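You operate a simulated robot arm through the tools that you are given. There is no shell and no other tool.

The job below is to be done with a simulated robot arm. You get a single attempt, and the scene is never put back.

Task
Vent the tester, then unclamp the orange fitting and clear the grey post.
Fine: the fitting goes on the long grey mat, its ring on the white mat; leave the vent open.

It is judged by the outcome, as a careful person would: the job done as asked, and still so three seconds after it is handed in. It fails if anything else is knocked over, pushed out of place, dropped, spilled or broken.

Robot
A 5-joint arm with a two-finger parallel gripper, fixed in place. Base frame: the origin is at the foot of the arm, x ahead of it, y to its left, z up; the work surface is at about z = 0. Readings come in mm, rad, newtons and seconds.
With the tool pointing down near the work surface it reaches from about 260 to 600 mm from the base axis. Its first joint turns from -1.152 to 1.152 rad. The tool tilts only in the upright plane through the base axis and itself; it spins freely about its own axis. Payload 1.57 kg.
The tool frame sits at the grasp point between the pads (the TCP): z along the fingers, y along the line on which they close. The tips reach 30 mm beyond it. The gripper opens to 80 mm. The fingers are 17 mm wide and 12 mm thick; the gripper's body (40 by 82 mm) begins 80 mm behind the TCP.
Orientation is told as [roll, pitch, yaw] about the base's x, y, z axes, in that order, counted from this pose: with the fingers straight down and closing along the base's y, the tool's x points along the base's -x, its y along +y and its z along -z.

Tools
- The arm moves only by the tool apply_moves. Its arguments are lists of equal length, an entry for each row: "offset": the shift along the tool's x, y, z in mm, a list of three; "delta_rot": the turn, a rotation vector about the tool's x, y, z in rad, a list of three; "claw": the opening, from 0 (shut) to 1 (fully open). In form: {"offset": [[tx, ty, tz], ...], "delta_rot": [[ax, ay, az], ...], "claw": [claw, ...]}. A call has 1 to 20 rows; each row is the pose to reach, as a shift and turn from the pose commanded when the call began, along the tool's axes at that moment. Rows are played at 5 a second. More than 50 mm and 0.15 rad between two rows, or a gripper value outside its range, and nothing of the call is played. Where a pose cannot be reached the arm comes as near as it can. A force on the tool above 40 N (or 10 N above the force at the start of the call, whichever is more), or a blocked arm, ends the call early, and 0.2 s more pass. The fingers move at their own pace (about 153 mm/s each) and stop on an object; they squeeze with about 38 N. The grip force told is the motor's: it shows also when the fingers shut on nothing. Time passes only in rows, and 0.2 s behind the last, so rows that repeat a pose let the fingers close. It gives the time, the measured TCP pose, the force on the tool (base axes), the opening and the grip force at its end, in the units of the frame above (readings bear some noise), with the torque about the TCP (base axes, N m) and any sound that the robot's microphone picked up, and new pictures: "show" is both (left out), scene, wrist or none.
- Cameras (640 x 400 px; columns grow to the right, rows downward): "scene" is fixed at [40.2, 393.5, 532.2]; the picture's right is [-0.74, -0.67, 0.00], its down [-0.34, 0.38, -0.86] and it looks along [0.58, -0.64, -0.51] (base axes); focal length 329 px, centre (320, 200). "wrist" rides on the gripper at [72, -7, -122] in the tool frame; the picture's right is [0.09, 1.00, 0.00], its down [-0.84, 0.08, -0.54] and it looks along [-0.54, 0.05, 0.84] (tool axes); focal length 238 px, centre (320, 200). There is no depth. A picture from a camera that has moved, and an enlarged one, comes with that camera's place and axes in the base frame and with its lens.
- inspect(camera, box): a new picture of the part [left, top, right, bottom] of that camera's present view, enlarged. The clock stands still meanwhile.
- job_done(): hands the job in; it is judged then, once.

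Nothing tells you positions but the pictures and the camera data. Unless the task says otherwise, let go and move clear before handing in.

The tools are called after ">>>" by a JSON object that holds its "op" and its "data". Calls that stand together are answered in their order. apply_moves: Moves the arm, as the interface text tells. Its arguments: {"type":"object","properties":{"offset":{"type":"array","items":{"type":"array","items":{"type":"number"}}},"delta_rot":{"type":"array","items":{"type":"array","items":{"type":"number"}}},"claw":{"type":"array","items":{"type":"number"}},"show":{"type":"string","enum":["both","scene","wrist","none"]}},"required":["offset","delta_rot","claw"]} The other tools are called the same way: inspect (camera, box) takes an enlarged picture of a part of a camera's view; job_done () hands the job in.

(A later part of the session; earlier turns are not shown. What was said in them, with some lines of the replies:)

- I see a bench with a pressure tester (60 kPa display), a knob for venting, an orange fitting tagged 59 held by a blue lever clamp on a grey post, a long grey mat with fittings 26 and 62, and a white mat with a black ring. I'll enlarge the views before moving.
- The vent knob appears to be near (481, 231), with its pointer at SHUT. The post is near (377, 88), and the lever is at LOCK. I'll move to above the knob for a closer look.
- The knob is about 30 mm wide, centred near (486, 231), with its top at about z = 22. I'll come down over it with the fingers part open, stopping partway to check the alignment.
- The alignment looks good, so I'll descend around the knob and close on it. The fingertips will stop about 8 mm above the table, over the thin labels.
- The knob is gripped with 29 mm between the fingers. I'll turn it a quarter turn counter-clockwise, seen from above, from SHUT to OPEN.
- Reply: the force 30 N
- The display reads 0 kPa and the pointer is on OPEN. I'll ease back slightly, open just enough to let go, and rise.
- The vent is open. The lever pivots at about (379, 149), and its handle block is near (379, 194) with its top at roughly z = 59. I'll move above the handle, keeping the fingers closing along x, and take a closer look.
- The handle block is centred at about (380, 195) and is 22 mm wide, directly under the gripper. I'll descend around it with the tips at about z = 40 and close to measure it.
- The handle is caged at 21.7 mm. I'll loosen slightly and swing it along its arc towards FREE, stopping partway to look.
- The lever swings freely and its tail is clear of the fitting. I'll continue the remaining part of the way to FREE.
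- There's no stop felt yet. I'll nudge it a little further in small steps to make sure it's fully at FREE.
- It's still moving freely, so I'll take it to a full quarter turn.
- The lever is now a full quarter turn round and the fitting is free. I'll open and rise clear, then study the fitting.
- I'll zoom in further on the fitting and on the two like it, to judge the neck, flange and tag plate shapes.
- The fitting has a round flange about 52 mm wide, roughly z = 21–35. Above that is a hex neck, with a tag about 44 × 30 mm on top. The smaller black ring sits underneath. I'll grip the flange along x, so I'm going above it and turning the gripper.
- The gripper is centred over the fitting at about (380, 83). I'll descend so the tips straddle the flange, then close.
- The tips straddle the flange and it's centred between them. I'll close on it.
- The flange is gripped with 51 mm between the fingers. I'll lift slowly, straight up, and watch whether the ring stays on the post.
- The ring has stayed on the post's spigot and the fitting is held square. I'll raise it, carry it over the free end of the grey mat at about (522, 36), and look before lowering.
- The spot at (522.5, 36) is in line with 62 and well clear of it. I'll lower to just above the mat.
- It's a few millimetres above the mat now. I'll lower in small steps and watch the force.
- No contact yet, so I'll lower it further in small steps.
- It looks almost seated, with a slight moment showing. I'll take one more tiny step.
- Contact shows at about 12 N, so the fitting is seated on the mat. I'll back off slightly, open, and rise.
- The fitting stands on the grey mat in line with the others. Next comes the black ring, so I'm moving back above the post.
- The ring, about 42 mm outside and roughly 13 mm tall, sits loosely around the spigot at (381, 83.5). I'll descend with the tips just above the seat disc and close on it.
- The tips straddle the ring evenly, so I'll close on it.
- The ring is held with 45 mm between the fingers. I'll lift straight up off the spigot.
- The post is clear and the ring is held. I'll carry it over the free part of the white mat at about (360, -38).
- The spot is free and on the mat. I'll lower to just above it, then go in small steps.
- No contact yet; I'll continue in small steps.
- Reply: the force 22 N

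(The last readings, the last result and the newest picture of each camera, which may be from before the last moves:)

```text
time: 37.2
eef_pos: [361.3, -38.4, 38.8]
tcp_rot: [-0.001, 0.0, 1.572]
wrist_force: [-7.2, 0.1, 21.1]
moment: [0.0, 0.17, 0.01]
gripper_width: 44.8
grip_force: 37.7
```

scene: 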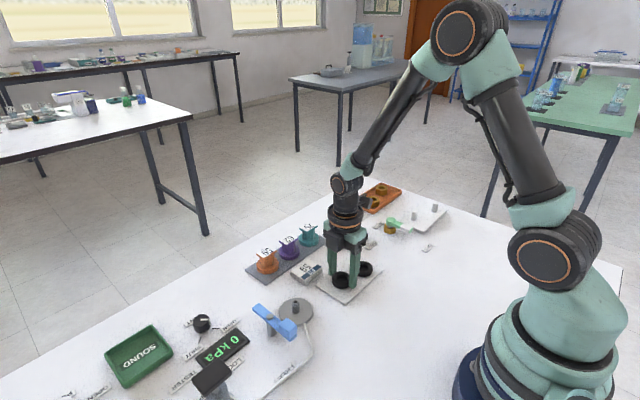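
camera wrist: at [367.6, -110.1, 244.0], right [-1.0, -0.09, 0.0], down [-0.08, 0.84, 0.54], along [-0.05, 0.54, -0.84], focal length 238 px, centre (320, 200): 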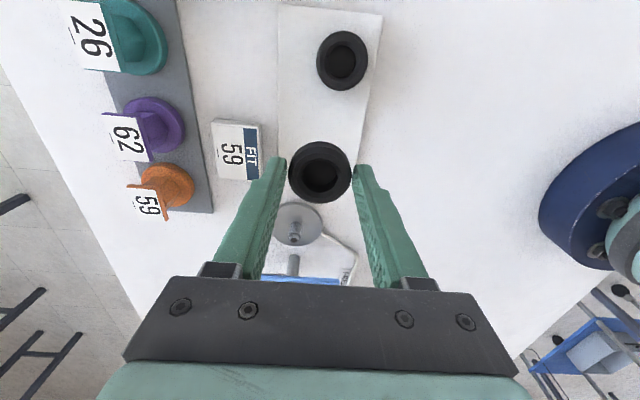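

Contact shows at about 21 N, so the ring is on the mat. I'll back off a touch, open, and rise.

>>> {"op": "apply_moves", "data": {"offset": [[0, 0, -0.8], [0, 0, -0.8], [0, 0, -0.8], [0, 0, -15], [0, 0, -50], [0, 0, -95], [0, 0, -140]], "delta_rot": [[0, 0, 0], [0, 0, 0], [0, 0, 0], [0, 0, 0], [0, 0, 0], [0, 0, 0], [0, 0, 0]], "claw": [0.58, 0.68, 0.68, 0.68, 0.68, 0.68, 0.68]}}

>>> {"op": "inspect", "data": {"camera": "scene", "box": [240, 220, 400, 340]}}

>>> {"op": "inspect", "data": {"camera": "wrist", "box": [100, 0, 440, 260]}}

>>> {"op": "inspect", "data": {"camera": "scene", "box": [160, 280, 340, 400]}}

```text
time: 38.8
eef_pos: [360.6, -37.5, 177.0]
tcp_rot: [0.002, 0.0, 1.573]
wrist_force: [-0.2, -0.2, -0.4]
moment: [0.01, -0.01, 0.06]
gripper_width: 54.4
grip_force: 0.0
camera wrist: at [368.9, -110.2, 300.2], right [-1.0, -0.09, 0.0], down [-0.08, 0.84, 0.54], along [-0.05, 0.54, -0.84], focal length 238 px, centre (320, 200)
```

scene: 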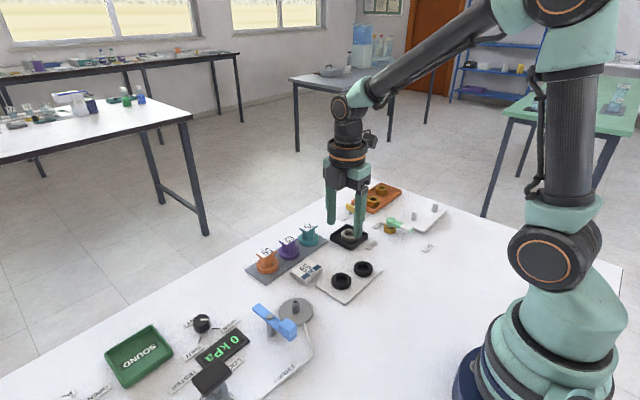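
wrist: 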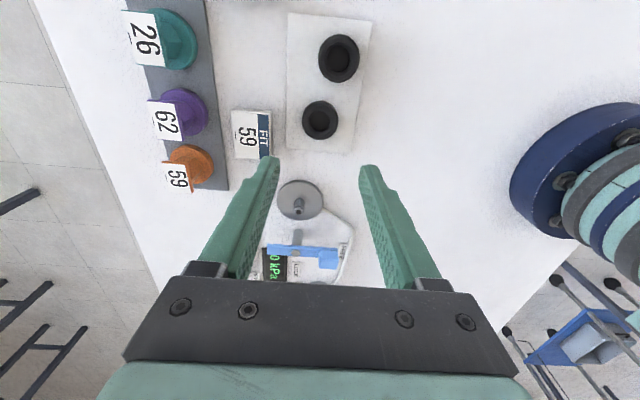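

```text
3.33 times, centred on (320, 280) of scene
camera zoom: at [40.2, 393.5, 532.2], right [-0.74, -0.67, 0.0], down [-0.34, 0.38, -0.86], along [0.58, -0.64, -0.51], focal length 1098 px, centre (320, -67)
```

zoom: 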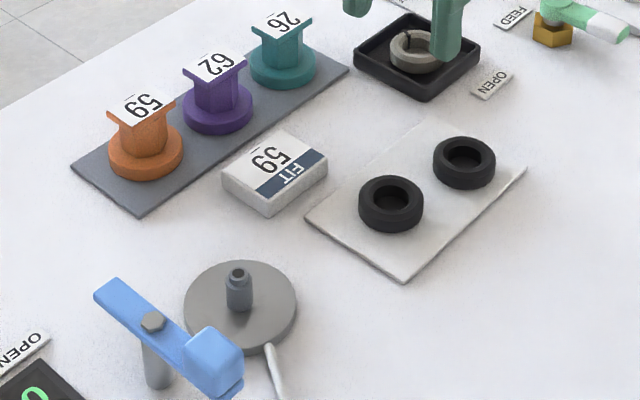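

```text
1.54 times, centred on (270, 130) of wrist
camera zoom: at [368.9, -110.2, 300.2], right [-1.0, -0.09, 0.0], down [-0.08, 0.84, 0.54], along [-0.05, 0.54, -0.84], focal length 367 px, centre (397, 308)
```

zoom: 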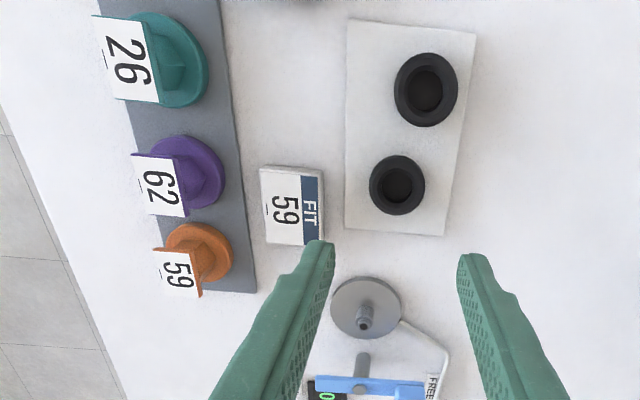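

```text
3.33 times, centred on (250, 340) of scene
camera zoom: at [40.2, 393.5, 532.2], right [-0.74, -0.67, 0.0], down [-0.34, 0.38, -0.86], along [0.58, -0.64, -0.51], focal length 1098 px, centre (553, -267)
```

zoom: 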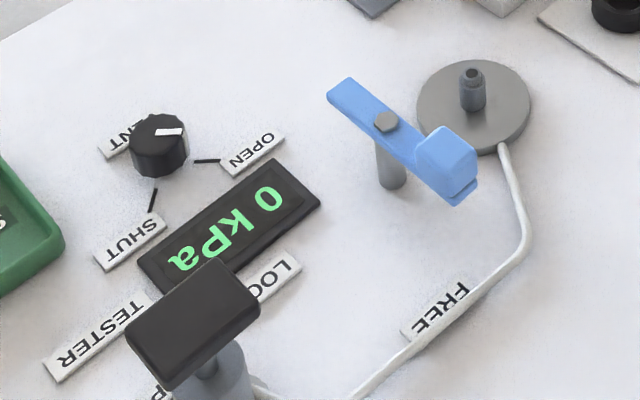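

Everything is in place: the display reads 0 kPa with the vent at OPEN, and the lever is at FREE. Fitting 59 is on the long grey mat, its ring is on the white mat, and the post is bare. The gripper is empty and clear, so I'm handing in.

>>> {"op": "job_done", "data": {}}

```text
The job is handed in.
```

The job is done and handed in. From the last pictures:

- **Vent:** the tester is vented and reads 0 kPa. The knob is still at OPEN.
- **Clamp:** the blue lever is a quarter turn round from LOCK, on the FREE side and clear of the post.
- **Fitting:** the orange fitting (59) stands on the long grey mat, next to 62 and 26.
- **Ring:** the black ring from the post is on the white mat, beside the ring that was already there.
- **Post:** the grey post is bare.

Nothing else looked moved or knocked over, and the gripper was empty and clear when I handed in.
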